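You operate a simulated robot arm through the tools that you are given. There is no shell and no other tool. Be economical: measure what you need, move in short steps, check, and stop when the job is done.

The job below is to be done with a simulated two-armed robot. You get a single attempt, and the scene is never put back.

Task
Brush the crust off the hold-down with a wet brush.
Fine: wet the brush on the sponge, hold the piece still, put the brush back, the piece on the green square. Set down upright: brush. What is to be rubbed or washed off counts as gone when no trace of it is left.

Only the result counts: the job must be done as asked and must still hold three seconds after the hand-in. Knocking over, shifting, dropping, spilling or breaking anything else fails it.

Robot
Two 7-joint arms with fingered hands on one trunk, on a base that drives. Base frame: it is fixed to the floor where the robot stands at the start and does not move with it; the origin is under the middle of the robot, x ahead of it, y to its left, z up; the surface under the hand at the start is at about z = 0.76. Units: m, degrees, N and s.
The left shoulder is at the start at [0.051, 0.125, 1.126], the right one opposite. With the tool pointing down near the work surface each hand reaches from about 0.42 to 0.84 m from the robot's upright axis, wherever it stands, measured 20 degrees to its own side. Places, roughly: green square [0.3, -0.1, 0.8]; sponge [0.6, 0.1, 0.8]. Payload 4 kg a hand.
The TCP of each hand is the grasp point between the finger pads, 0.029 m short of the fingertips. In the tool frame z runs along the fingers and y along their closing line. The gripper opens to 0.1 m. The gripper's body begins 0.034 m behind the TCP. The gripper is a hand of 5 fingers: y runs from the thumb to the fingers, the wrist lies at [-0.015, -0.105, -0.177] in the tool frame.
Orientation is that of the tool frame in the base frame, as a unit quaternion [w, x, y, z]. With the fingers straight down and the wrist toward the robot, the tool's x, y and z point along [0, 1, 0], [1, 0, 0] and [0, 0, -1] of the base frame.

Tools
- The arms move only by the tool step_arm. It takes "left_commands", "right_commands" or both (then of equal length, played together; a hand with none holds still); each is a list of rows, each a list of 2 entries, a list of its own where there are three numbers: the shift along the tool's x, y, z in m, then the turn, a rotation vector about the tool's x, y, z in degrees. In form: [[[dx, dy, dz], [ax, ay, az]], ...]. A call has 1 to 20 rows; each row is the pose to reach, as a shift and turn from the pose commanded when the call began, along the tool's axes at that moment. Each row takes 0.2 s and may step no farther than 0.05 m and 8.6 degrees from the row before; otherwise, the whole call is refused. Where a pose cannot be reached the arm comes as near as it can. A force on the tool above 50 N (or 10 N above the force at the start of the call, whichever is more), or a blocked arm, ends the call early, and 0.2 s more pass. In this call time passes only in rows, and 0.2 s behind the last. The reply holds the time, the measured pose of the TCP, the force on the tool along the base axes, the opening and the grip force, in the units named above and with some noise, with the torque about the TCP (base axes, N m) and any sound that the robot's microphone picked up, and new pictures: "show" is both (left out), scene, wrist or none (wrist: the cameras of the hands that moved).
- Cameras (640 x 400 px; columns grow to the right, rows downward): "scene" is now at [0.1475, 0.0184, 1.2456]; the picture's right is [0.38, -0.93, 0.00], its down [-0.62, -0.25, -0.74] and it looks along [0.69, 0.28, -0.67] (base axes); focal length 214 px, centre (320, 200). "left" rides on the left gripper at [-0.066, -0.086, -0.121] in its tool frame; the picture's right is [-0.76, -0.31, 0.58], its down [0.59, -0.70, 0.40] and it looks along [0.28, 0.64, 0.71] (tool axes); focal length 247 px, centre (320, 200). "right" rides on the right gripper at [0.066, -0.086, -0.121] in its tool frame; the picture's right is [-0.76, 0.31, -0.58], its down [-0.59, -0.70, 0.40] and it looks along [-0.28, 0.64, 0.71] (tool axes); focal length 247 px, centre (320, 200). There is no depth. A picture from a camera that has moved, and an enlarged one, comes with that camera's place and axes in the base frame and with its lens. The place of the scene camera against the robot may be out by one fixed shift of up to 0.018 m in any direction.
- raise_lower(by): slides the trunk up (or, below 0, down) by that many m; the arms and the scene camera ride with it, the base frame stays. It gives what a move gives, with no picture.
- drive_base(legs): drives the robot by 1 to 6 legs, each [ahead, turn to the left] in m and degrees, along the robot's own axes; the way and the turn of a leg run together, so that a leg with both is an arc; at most 1.5 m and 180 degrees a leg. The arms and the cameras ride along, it lands a little off, and it stops where it bumps. It gives what a move gives, and a new picture of the scene camera.
- set_fingers(index, middle, ring, little, thumb_bend, thumb_turn, hand): sets how far each is bent, from 0 (flat) to 100 (curled in); at 30 the hand is open as for a grip, at 70 the pads meet at the TCP. One left out holds its place. A second passes; each finger stops where it meets its share of the squeeze, and holds until it gets a number again. It is the only way to open and close the hand. It gives what a move gives, with no picture; readings hold the bend of each and the force on index, middle, ring, little, thumb and palm. thumb_turn goes from beside the hand (0) to across from the fingers (100), as for a grip.
- pan_tilt(pan, tilt): turns the head with the scene camera to pan (to the left, within 80 degrees either way) and tilt (down, from -29 to 69), counted from straight ahead of the robot. It gives what a move gives, and a new picture of the scene camera.
- close_up(camera, box): a new picture of the part [left, top, right, bottom] of that camera's present view, enlarged. The clock stands still meanwhile.
- job_done(): hands the job in; it is judged then, once.

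Go step by step. Nothing tells you exact positions but the pictures and the camera data: compare them with the known pose of the tool, close in by small moves and look again before you grip or let go. The budget is 120 turns and 260 pictures, counting those below and the enlarged ones. Unless the task says otherwise, let go and move clear before handing in, and close with one line.

The tools are called by a JSON object that holds its "name" and its "arguments". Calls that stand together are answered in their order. step_arm: Moves the arms, as the interface text tells. Its arguments: {"type":"object","properties":{"left_commands":{"type":"array","items":{"type":"array"}},"right_commands":{"type":"array","items":{"type":"array"}},"show":{"type":"string","enum":["both","scene","wrist","none"]}},"required":[]} The other tools are called the same way: raise_lower (by) slides the trunk up or down; set_fingers (index, middle, ring, little, thumb_bend, thumb_turn, hand) moves the fingers one by one; drive_base (legs) drives the base; pan_tilt (pan, tilt) turns the head that bears the scene camera; close_up (camera, box) takes an enlarged picture of a part of a camera's view; job_done () hands the job in.

At the start:

```text
t: 0.0
left_tool_pos: [0.4319, 0.4513, 1.1575]
left_tcp_rot: [0.0, 0.707, 0.707, 0.0]
left_wrist_force: [0.2, 0.5, 0.0]
left_moment: [-0.02, 0.02, -0.01]
left_finger_gap: 0.1
left_finger_force: 0.1
left_shape: jaw
left_bend: [30.0, 30.0, 30.0, 30.0, 30.0, 98.0]
left_finger forces: [0.1, 0.0, 0.1, 0.0, 0.1, 0.0]
right_tool_pos: [0.5189, -0.0379, 1.1479]
right_tcp_rot: [0.0, 0.707, 0.707, 0.0]
right_wrist_force: [-0.1, -0.1, -0.2]
right_moment: [-0.01, 0.0, 0.02]
right_finger_gap: 0.0998
right_finger_force: 0.0
right_shape: jaw
right_bend: [30.0, 30.0, 30.0, 30.0, 30.0, 98.0]
right_finger forces: [0.1, 0.0, 0.0, 0.0, 0.1, 0.1]
trunk travel left (down, up): [-0.325, 0.422]
robot x, y, heading: [0.0023, -0.0032, 0.0]
head pan, tilt: [22.1, 42.3]
```

scene: 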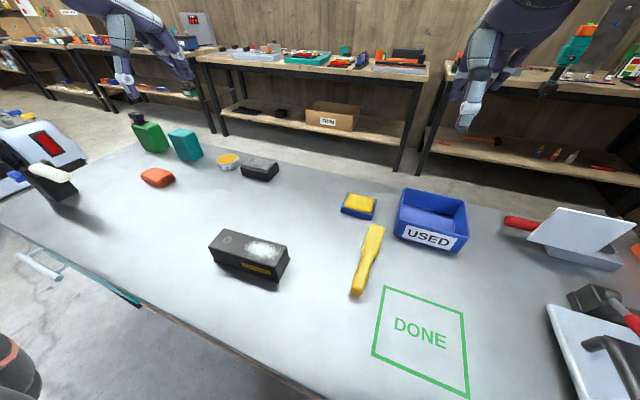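
right: 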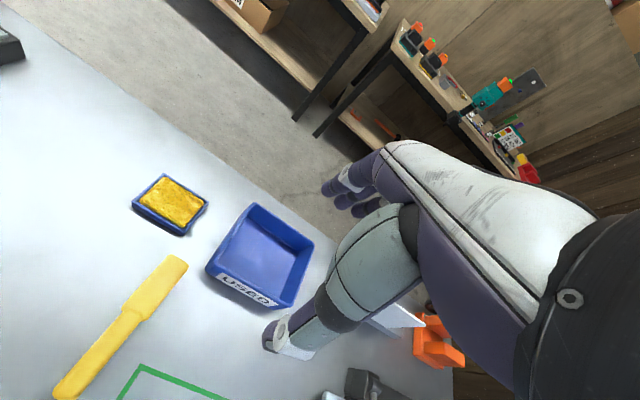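
left: 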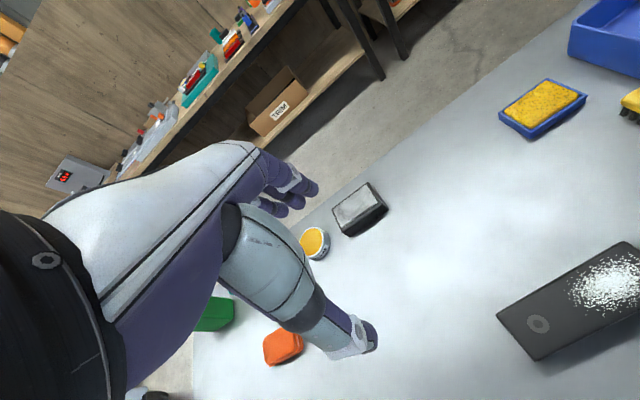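

I see the crusted dark block left of centre, the yellow brush lying along x near (0.38–0.56, 0.02), the sponge at about (0.65, 0.09) and the green square at about (0.34, -0.11). I'll look closer first.

{"name": "close_up", "arguments": {"camera": "scene", "box": [190, 210, 310, 310]}}

{"name": "close_up", "arguments": {"camera": "scene", "box": [320, 180, 480, 310]}}

{"name": "close_up", "arguments": {"camera": "left", "box": [480, 60, 640, 380]}}

{"name": "close_up", "arguments": {"camera": "right", "box": [40, 160, 320, 400]}}

```text
4.00 times, centred on (250, 260) of scene
camera zoom: at [0.1475, 0.0184, 1.2456], right [0.38, -0.93, 0.0], down [-0.62, -0.25, -0.74], along [0.69, 0.28, -0.67], focal length 858 px, centre (600, -40)
```

zoom: 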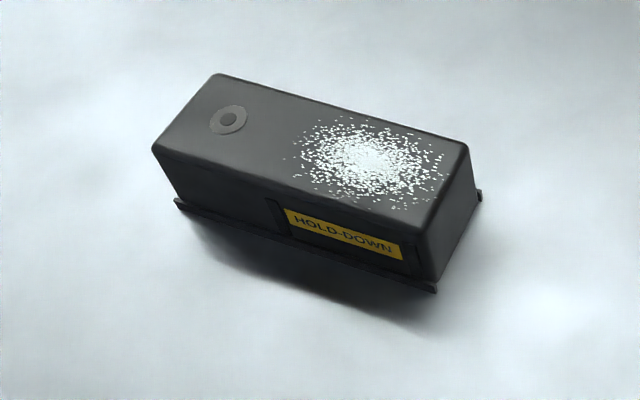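

```text
3.08 times, centred on (400, 245) of scene
camera zoom: at [0.1475, 0.0184, 1.2456], right [0.38, -0.93, 0.0], down [-0.62, -0.25, -0.74], along [0.69, 0.28, -0.67], focal length 660 px, centre (74, 62)
```

zoom: 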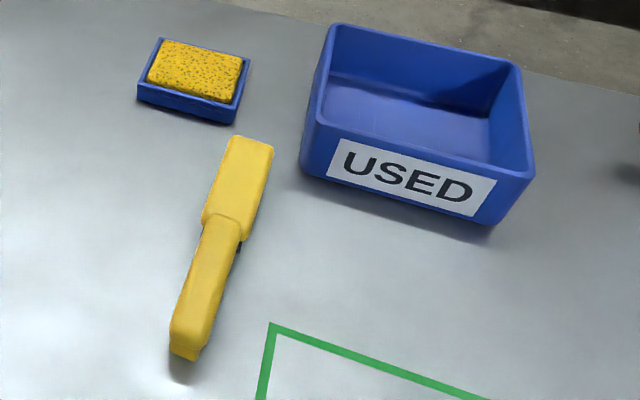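

```text
1.25 times, centred on (560, 220) of left
camera zoom: at [0.3454, 0.3862, 1.2794], right [-0.31, -0.76, -0.58], down [-0.7, 0.59, -0.4], along [0.64, 0.28, -0.71], focal length 309 px, centre (20, 175)
```

zoom: 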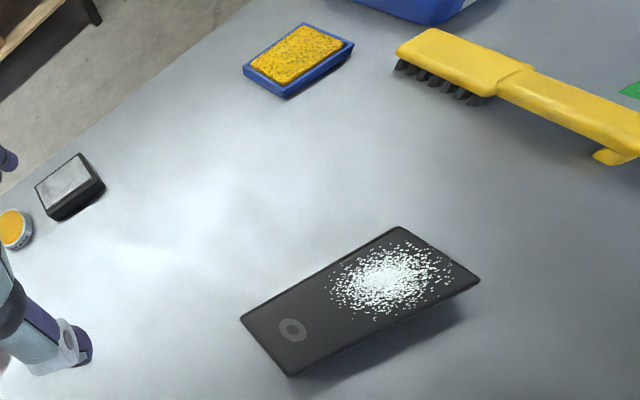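

```text
1.67 times, centred on (180, 280) of right
camera zoom: at [0.4344, 0.0284, 1.2702], right [0.31, -0.76, 0.58], down [-0.7, -0.59, -0.4], along [0.64, -0.28, -0.71], focal length 412 px, centre (553, 67)
```

zoom: 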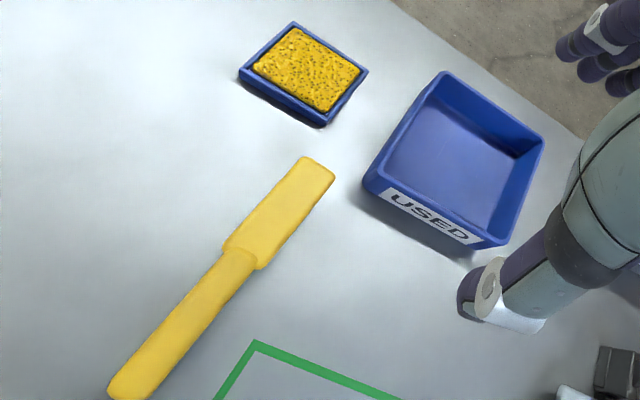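

The brush lies bristles down along x (y ≈ 0.037, x 0.366–0.552, top z ≈ 0.807). The block is about 0.175 × 0.06 × 0.06 m, along y, centred near (0.354, 0.30), with the crust on its right half. I'll back the base up a little for better reach and test the right hand's yaw in the air.

{"name": "drive_base", "arguments": {"legs": [[-0.12, 0]]}}

{"name": "step_arm", "arguments": {"right_commands": [[[0, 0, 0], [0, 0, 8.2]], [[0, 0, 0], [0, 0, 16.4]], [[0, 0, 0], [0, 0, 24.6]], [[0, 0, 0], [0, 0, 32.8]], [[0, 0, 0], [0, 0, 41]], [[0, 0, 0], [0, 0, 49.2]], [[0, 0, 0], [0, 0, 57.4]], [[0, 0, 0], [0, 0, 65.6]], [[0, 0, 0], [0, 0, 73.8]], [[0, 0, 0], [0, 0, 82]], [[0, 0, 0], [0, 0, 90]], [[0, 0, 0], [0, 0, 90]]]}}

```text
t: 1.2
left_tool_pos: [0.3082, 0.4517, 1.1591]
left_tcp_rot: [0.001, 0.707, 0.707, 0.0]
left_wrist_force: [0.3, -0.9, -0.1]
left_moment: [0.0, 0.01, 0.03]
left_finger_gap: 0.0999
left_finger_force: 0.1
left_shape: jaw
left_bend: [30.0, 30.0, 30.0, 30.0, 30.0, 98.0]
left_finger forces: [0.0, 0.1, 0.0, 0.1, 0.1, 0.0]
right_tool_pos: [0.3947, -0.0388, 1.1495]
right_tcp_rot: [0.0, 0.707, 0.707, 0.0]
right_wrist_force: [-1.0, -0.1, 0.7]
right_moment: [-0.01, 0.01, -0.01]
right_finger_gap: 0.1
right_finger_force: 0.0
right_shape: jaw
right_bend: [30.0, 30.0, 30.0, 30.0, 30.0, 98.0]
right_finger forces: [0.0, 0.1, 0.1, 0.1, 0.0, 0.0]
trunk travel left (down, up): [-0.325, 0.422]
robot x, y, heading: [-0.1214, -0.0007, -0.0]
head pan, tilt: [22.1, 42.3]
camera scene: at [0.0237, 0.0183, 1.2458], right [0.37, -0.93, 0.0], down [-0.62, -0.25, -0.74], along [0.69, 0.28, -0.67], focal length 214 px, centre (320, 200)
```

scene: 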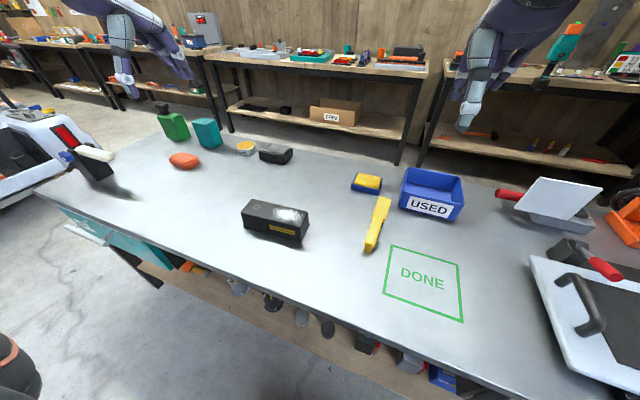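

```text
t: 3.9
left_tool_pos: [0.3093, 0.4507, 1.1579]
left_tcp_rot: [0.001, 0.707, 0.707, 0.0]
left_wrist_force: [0.1, 0.0, -0.6]
left_moment: [-0.01, 0.0, 0.01]
left_finger_gap: 0.1
left_finger_force: 0.0
left_shape: jaw
left_bend: [30.0, 30.0, 30.0, 30.0, 30.0, 98.0]
left_finger forces: [0.0, 0.0, 0.0, 0.0, 0.0, 0.0]
right_tool_pos: [0.396, -0.0385, 1.1496]
right_tcp_rot: [0.0, 1.0, -0.002, 0.0]
right_wrist_force: [1.0, 0.1, 0.2]
right_moment: [-0.03, -0.01, 0.03]
right_finger_gap: 0.1
right_finger_force: 0.0
right_shape: jaw
right_bend: [30.0, 30.0, 30.0, 30.0, 30.0, 98.0]
right_finger forces: [0.0, 0.0, 0.0, 0.0, 0.0, 0.0]
trunk travel left (down, up): [-0.325, 0.422]
robot x, y, heading: [-0.1229, 0.0019, -0.3]
head pan, tilt: [22.1, 42.3]
camera scene: at [0.0248, 0.0181, 1.2456], right [0.37, -0.93, 0.0], down [-0.62, -0.25, -0.74], along [0.69, 0.28, -0.67], focal length 214 px, centre (320, 200)
camera right: at [0.4633, 0.0469, 1.2701], right [-0.76, -0.3, 0.58], down [-0.59, 0.71, -0.4], along [-0.29, -0.64, -0.71], focal length 247 px, centre (320, 200)
```

scene: 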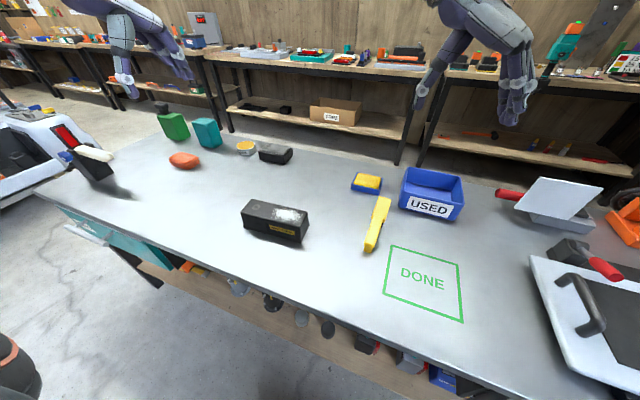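
right: 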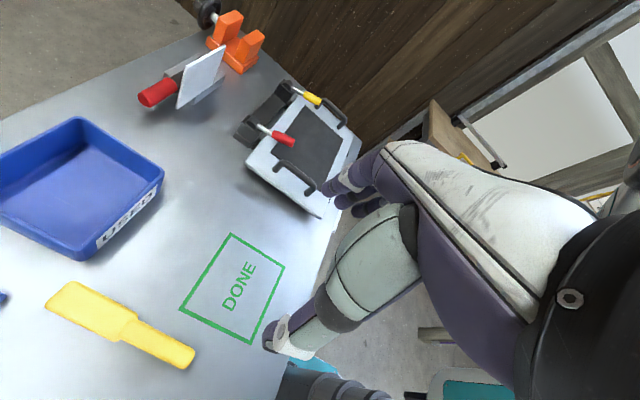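

The yaw of -90° works. I'll move over the handle at (0.415, 0.038) and come down to z ≈ 0.88 to check.

{"name": "step_arm", "arguments": {"right_commands": [[[0.003, -0.013, 0.04], [0, 0, 0]], [[0.006, -0.026, 0.08], [0, 0, 0]], [[0.009, -0.039, 0.12], [0, 0, 0]], [[0.012, -0.052, 0.16], [0, 0, 0]], [[0.015, -0.065, 0.2], [0, 0, 0]], [[0.018, -0.076, 0.24], [0, 0, 0]], [[0.019, -0.076, 0.27], [0, 0, 0]], [[0.019, -0.076, 0.27], [0, 0, 0]]]}}

{"name": "pan_tilt", "arguments": {"pan": 10, "tilt": 48}}

{"name": "close_up", "arguments": {"camera": "scene", "box": [240, 100, 440, 300]}}

```text
t: 5.7
left_tool_pos: [0.3091, 0.4522, 1.1584]
left_tcp_rot: [0.0, 0.708, 0.706, 0.0]
left_wrist_force: [0.3, 1.0, 0.1]
left_moment: [0.02, 0.03, 0.0]
left_finger_gap: 0.0997
left_finger_force: 0.1
left_shape: jaw
left_bend: [30.0, 30.0, 30.0, 30.0, 30.0, 98.0]
left_finger forces: [0.1, 0.1, 0.1, 0.0, 0.0, 0.0]
right_tool_pos: [0.4167, 0.0388, 0.878]
right_tcp_rot: [0.0, 1.0, -0.001, 0.0]
right_wrist_force: [-0.8, 0.2, 0.0]
right_moment: [-0.04, 0.0, -0.03]
right_finger_gap: 0.0999
right_finger_force: 0.0
right_shape: jaw
right_bend: [30.0, 30.0, 30.0, 30.0, 30.0, 98.0]
right_finger forces: [0.0, 0.0, 0.0, 0.0, 0.1, 0.1]
trunk travel left (down, up): [-0.325, 0.422]
robot x, y, heading: [-0.1234, 0.003, -0.3]
head pan, tilt: [22.1, 42.3]
camera scene: at [0.0247, 0.0183, 1.2457], right [0.37, -0.93, 0.0], down [-0.62, -0.25, -0.74], along [0.69, 0.28, -0.67], focal length 214 px, centre (320, 200)
camera right: at [0.483, 0.1239, 0.9982], right [-0.76, -0.31, 0.58], down [-0.59, 0.7, -0.4], along [-0.28, -0.64, -0.71], focal length 247 px, centre (320, 200)
```

scene: 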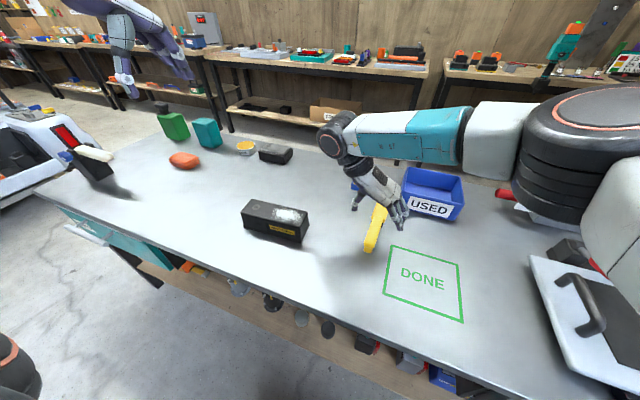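
right: 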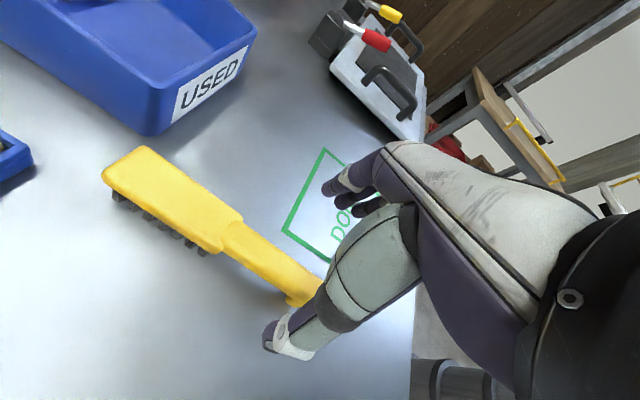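

```text
t: 6.4
left_tool_pos: [0.31, 0.4509, 1.1578]
left_tcp_rot: [0.0, 0.708, 0.707, 0.0]
left_wrist_force: [-0.1, -0.5, -0.3]
left_moment: [0.01, -0.05, 0.01]
left_finger_gap: 0.0999
left_finger_force: 0.0
left_shape: jaw
left_bend: [30.0, 30.0, 30.0, 30.0, 30.0, 98.0]
left_finger forces: [0.0, 0.0, 0.0, 0.0, 0.1, 0.0]
right_tool_pos: [0.4158, 0.037, 0.8764]
right_tcp_rot: [0.0, 1.0, 0.0, 0.0]
right_wrist_force: [-0.1, 0.5, 0.7]
right_moment: [0.0, -0.01, -0.02]
right_finger_gap: 0.0996
right_finger_force: 0.1
right_shape: jaw
right_bend: [30.0, 30.0, 30.0, 30.0, 30.0, 98.0]
right_finger forces: [0.0, 0.0, 0.0, 0.1, 0.0, 0.0]
trunk travel left (down, up): [-0.325, 0.422]
robot x, y, heading: [-0.1211, -0.0005, -0.1]
head pan, tilt: [10.0, 48.0]
camera scene: at [0.0251, 0.0007, 1.2375], right [0.17, -0.99, 0.0], down [-0.73, -0.13, -0.67], along [0.66, 0.11, -0.74], focal length 214 px, centre (320, 200)
```

scene: 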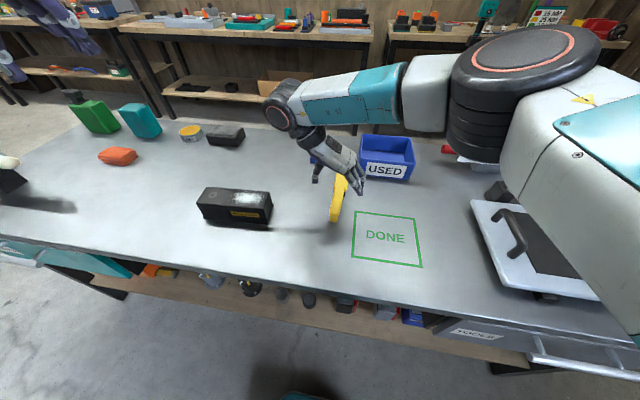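

```text
2.00 times, centred on (340, 200) of scene
camera zoom: at [0.0251, 0.0007, 1.2375], right [0.17, -0.99, 0.0], down [-0.73, -0.13, -0.67], along [0.66, 0.11, -0.74], focal length 429 px, centre (280, 200)
```

zoom: 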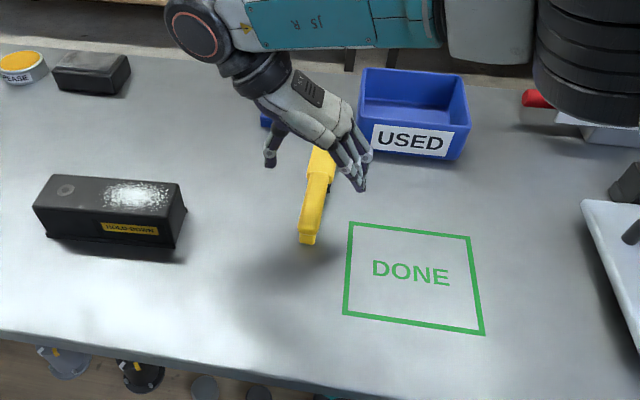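

The handle axis is confirmed at y ≈ 0.037, so I'll go down to z ≈ 0.798 and close gently.

{"name": "step_arm", "arguments": {"right_commands": [[[0, 0, 0.03], [0, 0, 0]], [[0, 0, 0.055], [0, 0, 0]], [[0, 0, 0.07], [0, 0, 0]], [[0, 0, 0.079], [0, 0, 0]], [[0, 0, 0.079], [0, 0, 0]]]}}

{"name": "close_up", "arguments": {"camera": "scene", "box": [280, 140, 400, 260]}}

```text
t: 7.6
left_tool_pos: [0.3093, 0.4509, 1.1574]
left_tcp_rot: [0.0, 0.708, 0.706, 0.001]
left_wrist_force: [0.9, 0.0, -0.7]
left_moment: [0.05, 0.0, -0.01]
left_finger_gap: 0.0998
left_finger_force: 0.0
left_shape: jaw
left_bend: [30.0, 30.0, 30.0, 30.0, 30.0, 98.0]
left_finger forces: [0.0, 0.0, 0.0, 0.0, 0.0, 0.0]
right_tool_pos: [0.415, 0.0366, 0.8004]
right_tcp_rot: [0.0, 1.0, -0.001, 0.001]
right_wrist_force: [0.4, 0.1, 0.3]
right_moment: [0.0, -0.01, -0.04]
right_finger_gap: 0.0997
right_finger_force: 0.0
right_shape: jaw
right_bend: [30.0, 30.0, 30.0, 30.0, 30.0, 98.0]
right_finger forces: [0.0, 0.0, 0.1, 0.0, 0.0, 0.0]
trunk travel left (down, up): [-0.325, 0.422]
robot x, y, heading: [-0.122, -0.0022, 0.0]
head pan, tilt: [10.0, 48.0]
camera scene: at [0.025, 0.0006, 1.2375], right [0.17, -0.99, 0.0], down [-0.73, -0.13, -0.67], along [0.66, 0.11, -0.74], focal length 214 px, centre (320, 200)
camera right: at [0.4815, 0.1234, 0.9207], right [-0.76, -0.31, 0.58], down [-0.59, 0.7, -0.4], along [-0.29, -0.64, -0.71], focal length 247 px, centre (320, 200)
```

scene: 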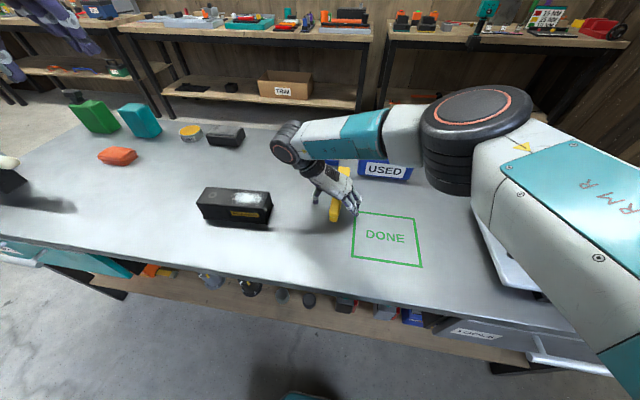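
right: 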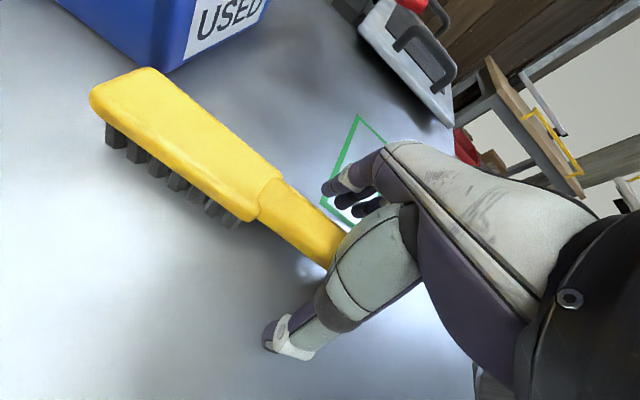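

```text
3.33 times, centred on (340, 200) of scene
camera zoom: at [0.025, 0.0006, 1.2375], right [0.17, -0.99, 0.0], down [-0.73, -0.13, -0.67], along [0.66, 0.11, -0.74], focal length 715 px, centre (253, 200)
```

zoom: 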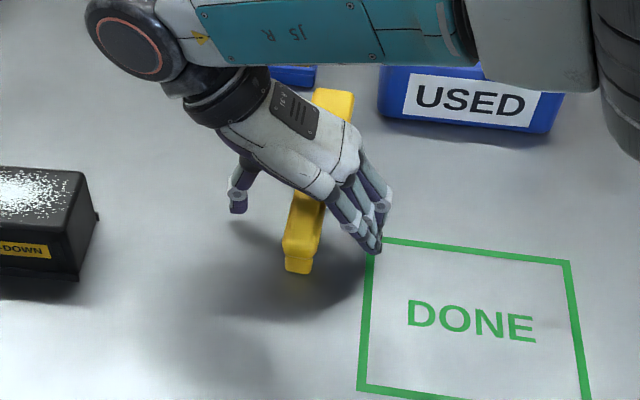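

Fingers straddle the handle. Closing.

{"name": "set_fingers", "arguments": {"hand": "right", "index": 64, "middle": 64, "ring": 64, "little": 64, "thumb_bend": 64}}

{"name": "close_up", "arguments": {"camera": "right", "box": [60, 40, 440, 380]}}

```text
t: 8.6
left_tool_pos: [0.3086, 0.4518, 1.159]
left_tcp_rot: [-0.001, 0.708, 0.707, 0.0]
left_wrist_force: [0.2, -0.9, -0.5]
left_moment: [0.0, 0.0, 0.0]
left_finger_gap: 0.0997
left_finger_force: 0.1
left_shape: jaw
left_bend: [30.0, 30.0, 30.0, 30.0, 30.0, 98.0]
left_finger forces: [0.0, 0.0, 0.0, 0.0, 0.0, 0.0]
right_tool_pos: [0.4163, 0.0375, 0.7996]
right_tcp_rot: [0.001, 1.0, -0.002, 0.0]
right_wrist_force: [-0.9, 0.2, 0.4]
right_moment: [0.04, 0.01, 0.0]
right_finger_gap: 0.0225
right_finger_force: 1.9
right_shape: fingers
right_bend: [62.0, 64.0, 64.0, 64.0, 62.0, 98.0]
right_finger forces: [2.1, 0.1, 0.2, 0.1, 2.5, 0.0]
trunk travel left (down, up): [-0.325, 0.422]
robot x, y, heading: [-0.1234, 0.0033, 0.1]
head pan, tilt: [10.0, 48.0]
```

```text
1.18 times, centred on (250, 210) of right
camera zoom: at [0.4816, 0.1234, 0.9208], right [-0.76, -0.3, 0.58], down [-0.59, 0.7, -0.4], along [-0.29, -0.64, -0.71], focal length 291 px, centre (402, 188)
```

zoom: 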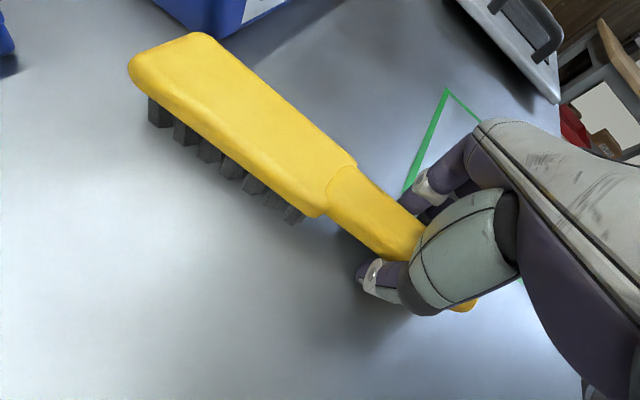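

Contact at a 22 mm gap; now tightening.

{"name": "set_fingers", "arguments": {"hand": "right", "index": 80, "middle": 80, "ring": 80, "little": 80, "thumb_bend": 80}}

{"name": "step_arm", "arguments": {"right_commands": [[[0, 0, -0.02], [0, 0, 0]], [[0, 0, -0.05], [0, 0, 0]], [[0, 0, -0.08], [0, 0, 0]], [[0, 0, -0.08], [0, 0, 0]]]}}

{"name": "close_up", "arguments": {"camera": "scene", "box": [260, 120, 420, 260]}}

```text
t: 9.6
left_tool_pos: [0.3093, 0.4512, 1.1574]
left_tcp_rot: [0.0, 0.708, 0.706, -0.001]
left_wrist_force: [0.8, -0.3, -1.3]
left_moment: [-0.06, 0.03, 0.03]
left_finger_gap: 0.0998
left_finger_force: 0.0
left_shape: jaw
left_bend: [30.0, 30.0, 30.0, 30.0, 30.0, 98.0]
left_finger forces: [0.0, 0.0, 0.1, 0.0, 0.0, 0.0]
right_tool_pos: [0.4147, 0.0369, 0.7997]
right_tcp_rot: [0.0, 1.0, -0.001, 0.001]
right_wrist_force: [-1.1, 0.3, -0.6]
right_moment: [-0.05, -0.01, -0.04]
right_finger_gap: 0.0138
right_finger_force: 27.4
right_shape: fingers
right_bend: [78.0, 78.0, 78.0, 80.0, 56.0, 92.0]
right_finger forces: [16.4, 5.5, 5.3, 1.7, 25.9, 0.0]
trunk travel left (down, up): [-0.325, 0.422]
robot x, y, heading: [-0.1206, 0.0042, 0.0]
head pan, tilt: [10.0, 48.0]
```

```text
t: 10.6
left_tool_pos: [0.31, 0.4512, 1.1593]
left_tcp_rot: [-0.002, 0.708, 0.706, -0.001]
left_wrist_force: [0.6, 0.7, -0.3]
left_moment: [0.01, 0.01, -0.04]
left_finger_gap: 0.0996
left_finger_force: 0.0
left_shape: jaw
left_bend: [30.0, 30.0, 30.0, 30.0, 30.0, 98.0]
left_finger forces: [0.0, 0.0, 0.0, 0.0, 0.1, 0.0]
right_tool_pos: [0.4161, 0.0382, 0.8812]
right_tcp_rot: [0.0, 1.0, -0.001, -0.001]
right_wrist_force: [-0.4, 1.0, -1.8]
right_moment: [0.02, 0.05, 0.01]
right_finger_gap: 0.0137
right_finger_force: 27.0
right_shape: fingers
right_bend: [78.0, 78.0, 78.0, 80.0, 56.0, 92.0]
right_finger forces: [16.0, 5.4, 5.0, 2.0, 26.0, 0.0]
trunk travel left (down, up): [-0.325, 0.422]
robot x, y, heading: [-0.1217, -0.0017, -0.2]
head pan, tilt: [10.0, 48.0]
camera scene: at [0.0253, 0.0007, 1.2374], right [0.17, -0.99, 0.0], down [-0.73, -0.13, -0.67], along [0.66, 0.11, -0.74], focal length 214 px, centre (320, 200)
camera right: at [0.4824, 0.1256, 1.0022], right [-0.76, -0.3, 0.58], down [-0.59, 0.7, -0.4], along [-0.29, -0.64, -0.71], focal length 247 px, centre (320, 200)
```

scene: 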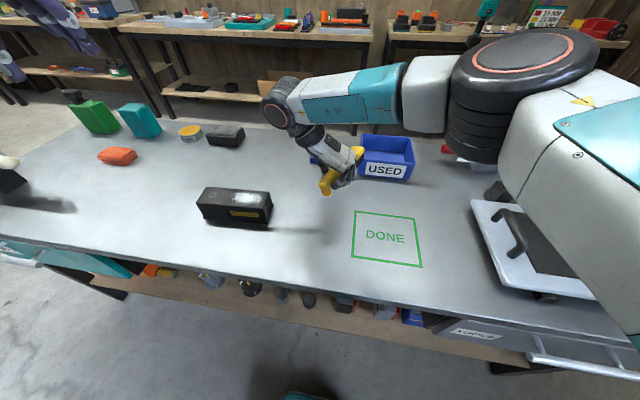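
right: 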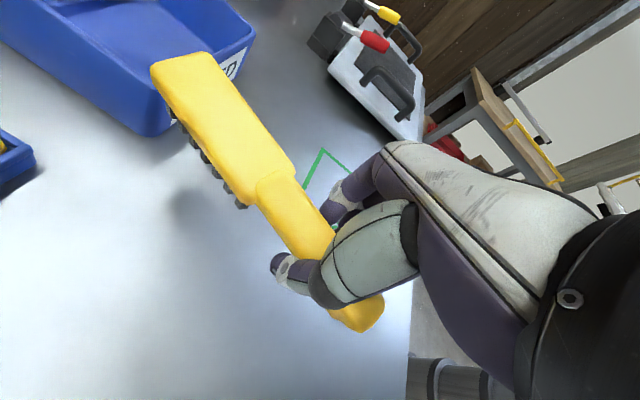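

```text
2.86 times, centred on (340, 190) of scene
camera zoom: at [0.0253, 0.0007, 1.2374], right [0.17, -0.99, 0.0], down [-0.73, -0.13, -0.67], along [0.66, 0.11, -0.74], focal length 613 px, centre (263, 229)
```

zoom: 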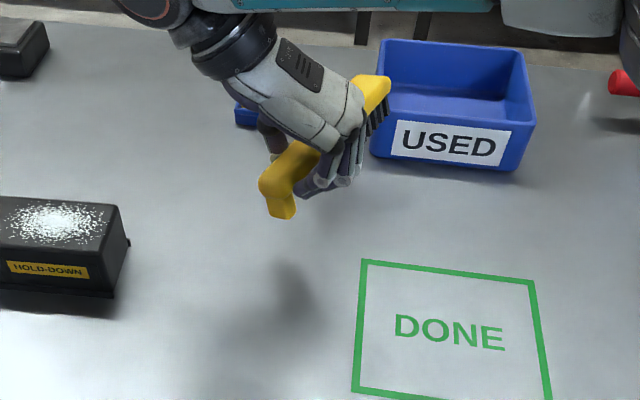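

The brush is lifted; the squeeze turned it about 24° to the right in the hand, which I can allow for. Its head centre is about (+0.094, -0.017) from the TCP. Next I move it over the sponge at (0.635, 0.10).

{"name": "step_arm", "arguments": {"right_commands": [[[0.03, -0.02, 0], [0, 0, 0]], [[0.06, -0.04, 0], [0, 0, 0]], [[0.095, -0.06, 0], [0, 0, 0]], [[0.125, -0.08, 0], [0, 0, 0]], [[0.125, -0.08, 0.02], [0, 0, 0]], [[0.125, -0.08, 0.02], [0, 0, 0]]]}}

{"name": "close_up", "arguments": {"camera": "scene", "box": [260, 100, 420, 220]}}

{"name": "close_up", "arguments": {"camera": "left", "box": [400, 0, 640, 200]}}

```text
t: 12.0
left_tool_pos: [0.3096, 0.4517, 1.1574]
left_tcp_rot: [-0.001, 0.708, 0.707, 0.0]
left_wrist_force: [0.6, -0.3, -0.3]
left_moment: [0.01, 0.0, 0.01]
left_finger_gap: 0.1
left_finger_force: 0.1
left_shape: jaw
left_bend: [30.0, 30.0, 30.0, 30.0, 30.0, 98.0]
left_finger forces: [0.1, 0.0, 0.0, 0.0, 0.0, 0.0]
right_tool_pos: [0.498, 0.0512, 0.8814]
right_tcp_rot: [0.0, 1.0, -0.001, 0.0]
right_wrist_force: [-0.2, -1.0, -1.0]
right_moment: [0.03, 0.07, -0.02]
right_finger_gap: 0.013
right_finger_force: 25.8
right_shape: fingers
right_bend: [78.0, 78.0, 78.0, 80.0, 56.0, 92.0]
right_finger forces: [15.5, 5.1, 4.7, 1.7, 25.2, 0.1]
right hand out of reach, approached as far as the arm can: row 2, 3, 4, 5, 6
trunk travel left (down, up): [-0.325, 0.422]
robot x, y, heading: [-0.1236, -0.0009, 0.2]
head pan, tilt: [10.0, 48.0]
camera scene: at [0.025, 0.0008, 1.2375], right [0.17, -0.99, 0.0], down [-0.73, -0.13, -0.67], along [0.66, 0.11, -0.74], focal length 214 px, centre (320, 200)
camera right: at [0.5647, 0.1377, 1.0027], right [-0.76, -0.31, 0.58], down [-0.59, 0.7, -0.4], along [-0.28, -0.64, -0.71], focal length 247 px, centre (320, 200)
```

scene: 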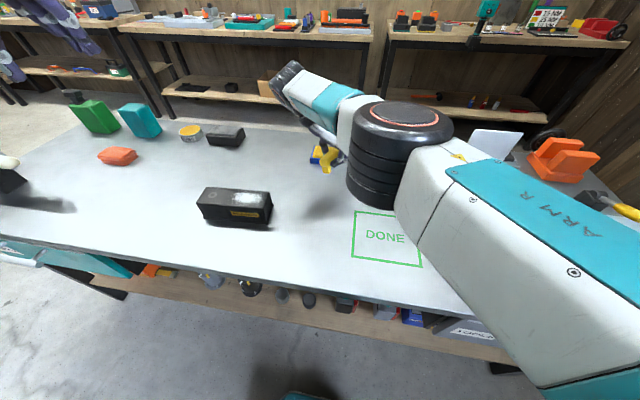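
right: 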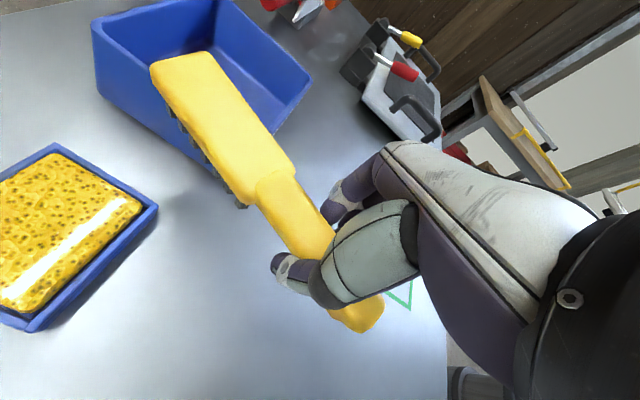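

```text
3.33 times, centred on (340, 160) of scene
camera zoom: at [0.025, 0.0008, 1.2375], right [0.17, -0.99, 0.0], down [-0.73, -0.13, -0.67], along [0.66, 0.11, -0.74], focal length 715 px, centre (253, 333)
```

zoom: 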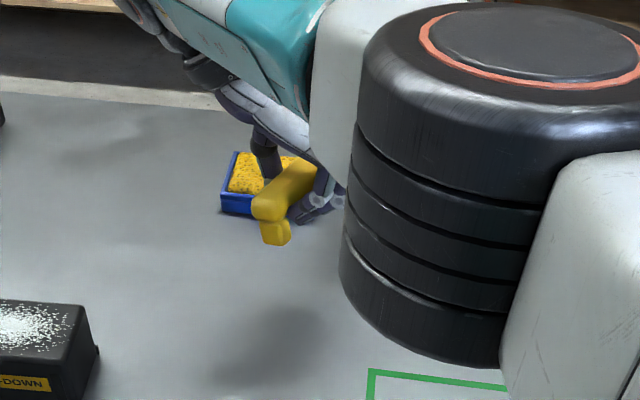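

```text
2.00 times, centred on (520, 100) of left
camera zoom: at [0.2235, 0.3858, 1.2793], right [-0.31, -0.76, -0.58], down [-0.7, 0.59, -0.4], along [0.64, 0.28, -0.71], focal length 494 px, centre (-80, 400)
```

zoom: 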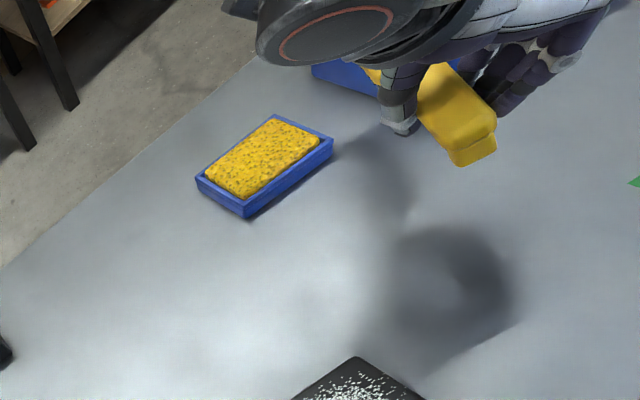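

That yaw runs out of reach here, so I'll pull the arm back and drive the base forward again, then approach the sponge.

{"name": "step_arm", "arguments": {"right_commands": [[[-0.04, 0, -0.02], [0, 0, 0]], [[-0.08, 0, -0.04], [0, 0, 0]], [[-0.12, 0, -0.04], [0, 0, 0]], [[-0.12, 0, -0.04], [0, 0, 0]]], "show": "none"}}

{"name": "drive_base", "arguments": {"legs": [[0.12, 0]]}}

```text
t: 13.0
left_tool_pos: [0.3113, 0.4512, 1.1578]
left_tcp_rot: [0.0, 0.708, 0.706, -0.001]
left_wrist_force: [0.3, -0.6, -0.7]
left_moment: [0.01, -0.01, 0.01]
left_finger_gap: 0.0997
left_finger_force: 0.1
left_shape: jaw
left_bend: [30.0, 30.0, 30.0, 30.0, 30.0, 98.0]
left_finger forces: [0.0, 0.1, 0.0, 0.1, 0.1, 0.0]
right_tool_pos: [0.376, 0.0517, 0.9207]
right_tcp_rot: [0.0, 1.0, -0.002, -0.001]
right_wrist_force: [0.4, 0.2, -1.2]
right_moment: [0.03, 0.07, 0.01]
right_finger_gap: 0.0126
right_finger_force: 24.3
right_shape: fingers
right_bend: [78.0, 78.0, 78.0, 80.0, 56.0, 92.0]
right_finger forces: [14.2, 4.9, 4.6, 1.4, 23.7, 0.1]
trunk travel left (down, up): [-0.325, 0.422]
robot x, y, heading: [-0.1225, 0.0037, -0.3]
head pan, tilt: [10.0, 48.0]
```

```text
t: 14.2
left_tool_pos: [0.4325, 0.4505, 1.158]
left_tcp_rot: [-0.001, 0.708, 0.706, 0.0]
left_wrist_force: [0.3, -0.1, -0.1]
left_moment: [-0.04, 0.04, 0.0]
left_finger_gap: 0.1
left_finger_force: 0.1
left_shape: jaw
left_bend: [30.0, 30.0, 30.0, 30.0, 30.0, 98.0]
left_finger forces: [0.0, 0.0, 0.0, 0.1, 0.0, 0.0]
right_tool_pos: [0.498, 0.0517, 0.9207]
right_tcp_rot: [0.0, 1.0, -0.001, -0.001]
right_wrist_force: [0.5, 0.4, -1.5]
right_moment: [0.0, 0.08, -0.02]
right_finger_gap: 0.0125
right_finger_force: 23.7
right_shape: fingers
right_bend: [78.0, 78.0, 78.0, 80.0, 56.0, 92.0]
right_finger forces: [14.2, 4.9, 4.3, 1.3, 23.6, 0.0]
trunk travel left (down, up): [-0.325, 0.422]
robot x, y, heading: [-0.002, -0.0026, -0.5]
head pan, tilt: [10.0, 48.0]
camera scene: at [0.1472, 0.0002, 1.2373], right [0.17, -0.99, 0.0], down [-0.73, -0.13, -0.67], along [0.66, 0.11, -0.74], focal length 214 px, centre (320, 200)
```

scene: 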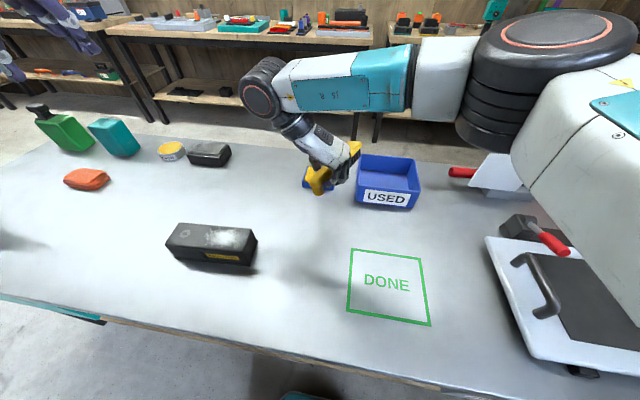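

{"name": "step_arm", "arguments": {"right_commands": [[[0.02, -0.03, 0], [0, 0, 0]], [[0.043, -0.066, 0], [0, 0, 0]], [[0.043, -0.066, 0.02], [0, 0, 0]], [[0.043, -0.066, 0.02], [0, 0, 0]]]}}

{"name": "close_up", "arguments": {"camera": "left", "box": [400, 0, 640, 200]}}

```text
t: 15.2
left_tool_pos: [0.4302, 0.4511, 1.1574]
left_tcp_rot: [0.0, 0.708, 0.706, -0.001]
left_wrist_force: [0.1, -0.5, 0.0]
left_moment: [-0.01, 0.04, 0.01]
left_finger_gap: 0.0998
left_finger_force: 0.0
left_shape: jaw
left_bend: [30.0, 30.0, 30.0, 30.0, 30.0, 98.0]
left_finger forces: [0.1, 0.0, 0.0, 0.0, 0.1, 0.0]
right_tool_pos: [0.5411, 0.1177, 0.9022]
right_tcp_rot: [0.0, 1.0, -0.001, -0.001]
right_wrist_force: [-0.2, -0.5, -0.6]
right_moment: [0.0, 0.04, 0.0]
right_finger_gap: 0.0123
right_finger_force: 24.3
right_shape: fingers
right_bend: [78.0, 78.0, 78.0, 80.0, 56.0, 92.0]
right_finger forces: [14.2, 4.8, 4.3, 1.3, 23.6, 0.1]
trunk travel left (down, up): [-0.325, 0.422]
robot x, y, heading: [0.0004, -0.0022, -0.4]
head pan, tilt: [10.0, 48.0]
camera scene: at [0.1457, 0.0003, 1.2375], right [0.17, -0.99, 0.0], down [-0.73, -0.13, -0.67], along [0.66, 0.11, -0.74], focal length 214 px, centre (320, 200)
camera right: at [0.6081, 0.2034, 1.0241], right [-0.76, -0.3, 0.58], down [-0.59, 0.7, -0.4], along [-0.29, -0.64, -0.71], focal length 247 px, centre (320, 200)
```

scene: 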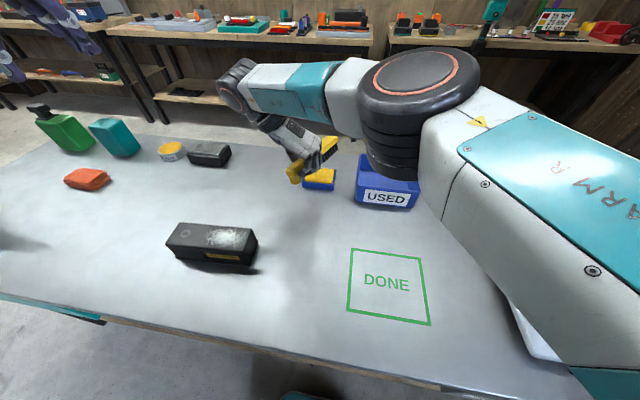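
right: 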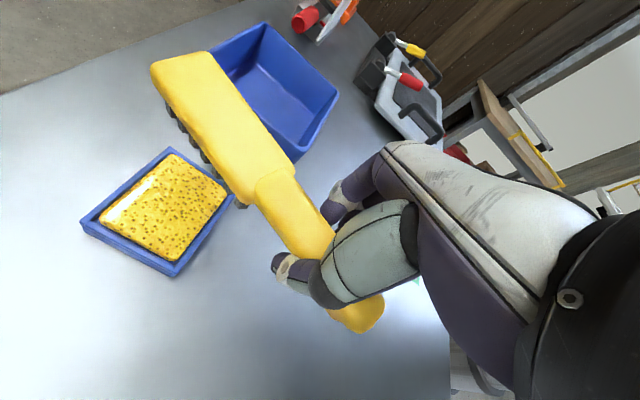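

```text
2.00 times, centred on (520, 100) of left
camera zoom: at [0.3446, 0.3851, 1.2792], right [-0.31, -0.76, -0.58], down [-0.7, 0.59, -0.4], along [0.64, 0.28, -0.71], focal length 494 px, centre (-80, 400)
```

zoom: 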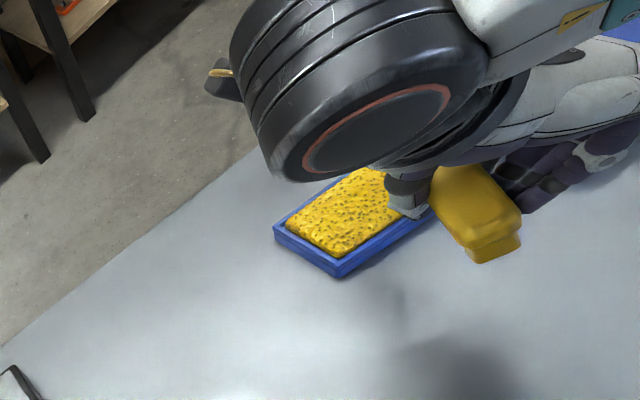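

{"name": "close_up", "arguments": {"camera": "right", "box": [130, 40, 400, 340]}}

{"name": "close_up", "arguments": {"camera": "scene", "box": [260, 110, 380, 200]}}

```text
1.33 times, centred on (265, 190) of right
camera zoom: at [0.6081, 0.2034, 1.0241], right [-0.76, -0.3, 0.58], down [-0.59, 0.7, -0.4], along [-0.29, -0.64, -0.71], focal length 329 px, centre (393, 213)
```

zoom: 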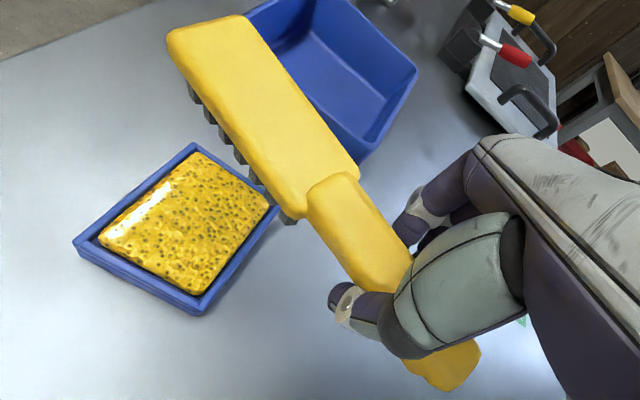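

```text
4.44 times, centred on (320, 155) of scene
camera zoom: at [0.1457, 0.0003, 1.2375], right [0.17, -0.99, 0.0], down [-0.73, -0.13, -0.67], along [0.66, 0.11, -0.74], focal length 953 px, centre (320, 400)
```

zoom: 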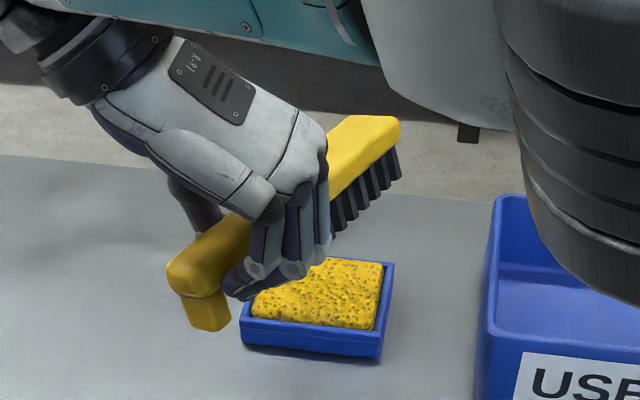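

The brush is also rolled about 19° in the hand, bristles leaning right. I'll roll the hand about the brush axis to level it, then re-measure over the sponge.

{"name": "step_arm", "arguments": {"right_commands": [[[0, 0, -0.01], [5.8, 2.5, 0]], [[0, 0, -0.01], [11.6, 5.0, 0]], [[0, 0, -0.01], [17.3, 7.5, 0]], [[0, 0, -0.01], [17.3, 7.5, 0]]]}}

{"name": "close_up", "arguments": {"camera": "right", "box": [80, 20, 400, 340]}}

{"name": "close_up", "arguments": {"camera": "scene", "box": [260, 110, 380, 200]}}

```text
t: 16.2
left_tool_pos: [0.4298, 0.4502, 1.1583]
left_tcp_rot: [0.0, 0.708, 0.706, -0.001]
left_wrist_force: [-0.2, 0.0, 0.2]
left_moment: [0.02, 0.01, -0.01]
left_finger_gap: 0.0999
left_finger_force: 0.0
left_shape: jaw
left_bend: [30.0, 30.0, 30.0, 30.0, 30.0, 98.0]
left_finger forces: [0.1, 0.1, 0.1, 0.0, 0.1, 0.0]
right_tool_pos: [0.5405, 0.1184, 0.9108]
right_tcp_rot: [-0.151, 0.986, -0.002, 0.066]
right_wrist_force: [-0.3, 0.3, -0.7]
right_moment: [0.04, 0.02, -0.01]
right_finger_gap: 0.0122
right_finger_force: 24.1
right_shape: fingers
right_bend: [78.0, 78.0, 78.0, 80.0, 56.0, 92.0]
right_finger forces: [14.5, 4.8, 4.2, 1.1, 23.6, 0.1]
trunk travel left (down, up): [-0.325, 0.422]
robot x, y, heading: [-0.0035, 0.0012, -0.3]
head pan, tilt: [10.0, 48.0]
camera scene: at [0.1459, 0.0004, 1.2374], right [0.17, -0.99, 0.0], down [-0.73, -0.13, -0.67], along [0.66, 0.11, -0.74], focal length 214 px, centre (320, 200)
camera right: at [0.5893, 0.1625, 1.0605], right [-0.82, -0.45, 0.36], down [-0.54, 0.8, -0.24], along [-0.18, -0.39, -0.9], focal length 247 px, centre (320, 200)
```

scene: 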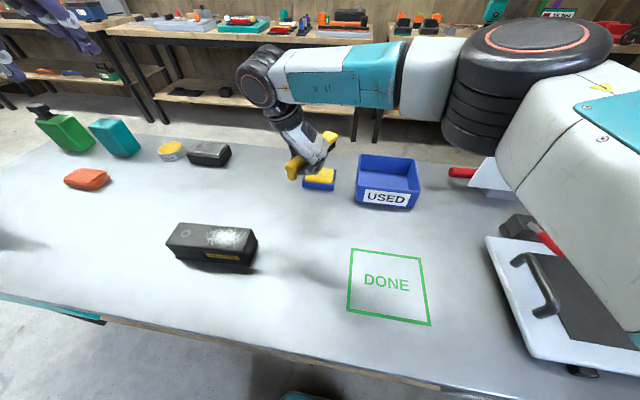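
right: 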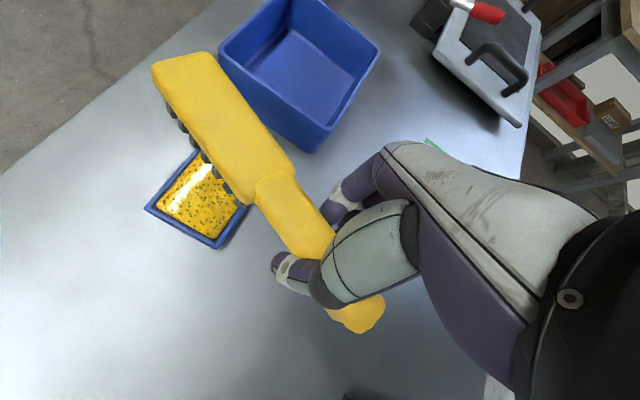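

```text
1.25 times, centred on (240, 180) of right
camera zoom: at [0.5893, 0.1625, 1.0605], right [-0.82, -0.45, 0.36], down [-0.54, 0.8, -0.24], along [-0.18, -0.39, -0.9], focal length 309 px, centre (420, 225)
```

zoom: 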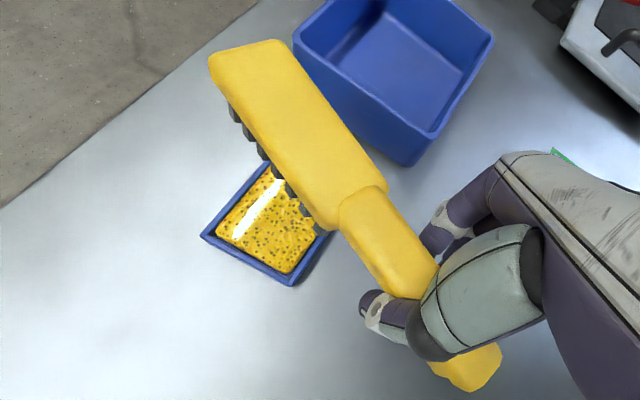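

```text
4.44 times, centred on (320, 155) of scene
camera zoom: at [0.1459, 0.0004, 1.2374], right [0.17, -0.99, 0.0], down [-0.73, -0.13, -0.67], along [0.66, 0.11, -0.74], focal length 953 px, centre (320, 400)
```

zoom: 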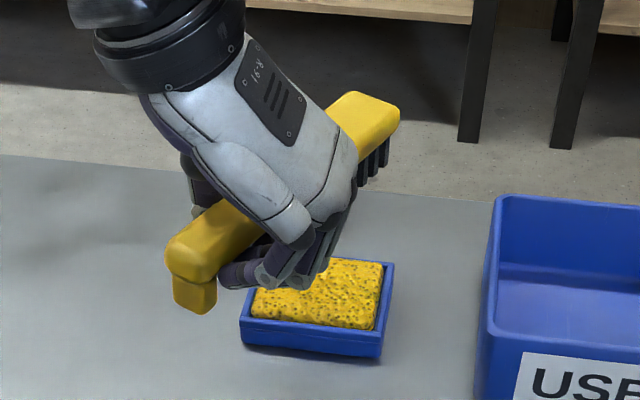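

The brush is now level (top ≈ 0.922, bristle tips ≈ 0.877) with its head centre at about (0.633, 0.095). The sponge is centred at about (0.641, 0.111). I'll shift over and descend.

{"name": "step_arm", "arguments": {"right_commands": [[[0.0076, -0.0156, 0.0059], [0, 0, 0]], [[0.0037, -0.0067, 0.0343], [0, 0, 0]], [[-0.0001, 0.0022, 0.0627], [0, 0, 0]], [[-0.0021, 0.0067, 0.0769], [0, 0, 0]], [[-0.0021, 0.0067, 0.0769], [0, 0, 0]]]}}

{"name": "close_up", "arguments": {"camera": "right", "box": [80, 20, 400, 340]}}

{"name": "close_up", "arguments": {"camera": "scene", "box": [260, 110, 380, 200]}}

```text
t: 17.4
left_tool_pos: [0.4315, 0.4505, 1.1596]
left_tcp_rot: [0.0, 0.709, 0.706, 0.0]
left_wrist_force: [0.4, 1.0, 0.0]
left_moment: [0.01, 0.0, 0.02]
left_finger_gap: 0.0999
left_finger_force: 0.0
left_shape: jaw
left_bend: [30.0, 30.0, 30.0, 30.0, 30.0, 98.0]
left_finger forces: [0.1, 0.1, 0.0, 0.0, 0.1, 0.0]
right_tool_pos: [0.5468, 0.1335, 0.8355]
right_tcp_rot: [-0.15, 0.987, -0.002, 0.064]
right_wrist_force: [-1.0, -0.9, -1.8]
right_moment: [-0.01, 0.03, 0.0]
right_finger_gap: 0.0122
right_finger_force: 24.1
right_shape: fingers
right_bend: [78.0, 78.0, 78.0, 80.0, 56.0, 92.0]
right_finger forces: [14.5, 4.7, 4.3, 1.2, 23.5, 0.1]
trunk travel left (down, up): [-0.325, 0.422]
robot x, y, heading: [-0.0047, 0.0013, -0.4]
head pan, tilt: [10.0, 48.0]
camera scene: at [0.1459, 0.0001, 1.2375], right [0.17, -0.99, 0.0], down [-0.73, -0.13, -0.67], along [0.66, 0.11, -0.74], focal length 214 px, centre (320, 200)
camera right: at [0.5964, 0.179, 0.9841], right [-0.82, -0.45, 0.36], down [-0.54, 0.8, -0.24], along [-0.18, -0.4, -0.9], focal length 247 px, centre (320, 200)
```

scene: 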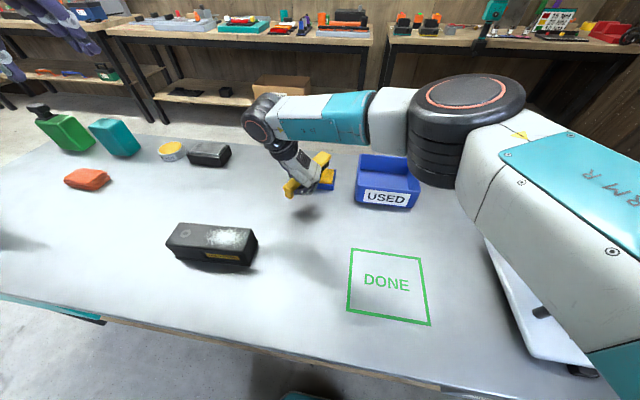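
right: 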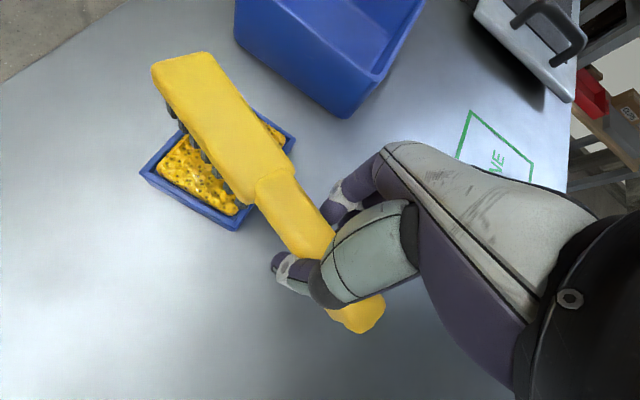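

```text
1.25 times, centred on (240, 180) of right
camera zoom: at [0.5964, 0.179, 0.9841], right [-0.82, -0.45, 0.36], down [-0.54, 0.8, -0.24], along [-0.18, -0.4, -0.9], focal length 309 px, centre (420, 225)
```

zoom: 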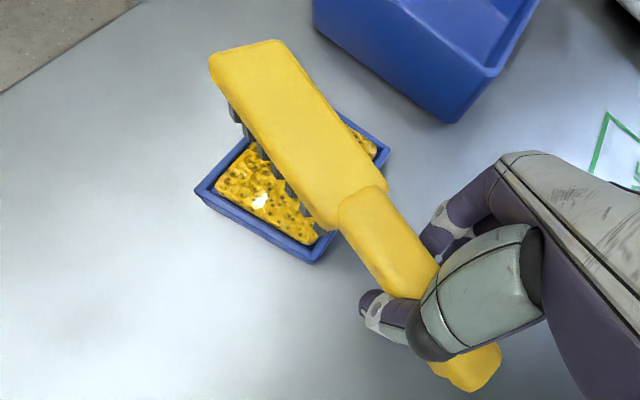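

```text
4.44 times, centred on (320, 155) of scene
camera zoom: at [0.1459, 0.0001, 1.2375], right [0.17, -0.99, 0.0], down [-0.73, -0.13, -0.67], along [0.66, 0.11, -0.74], focal length 953 px, centre (320, 400)
```

zoom: 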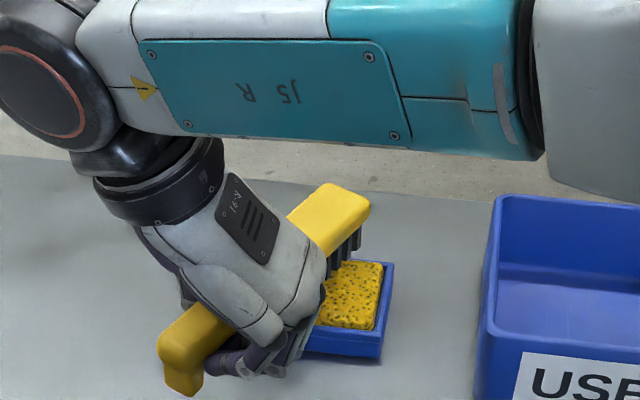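

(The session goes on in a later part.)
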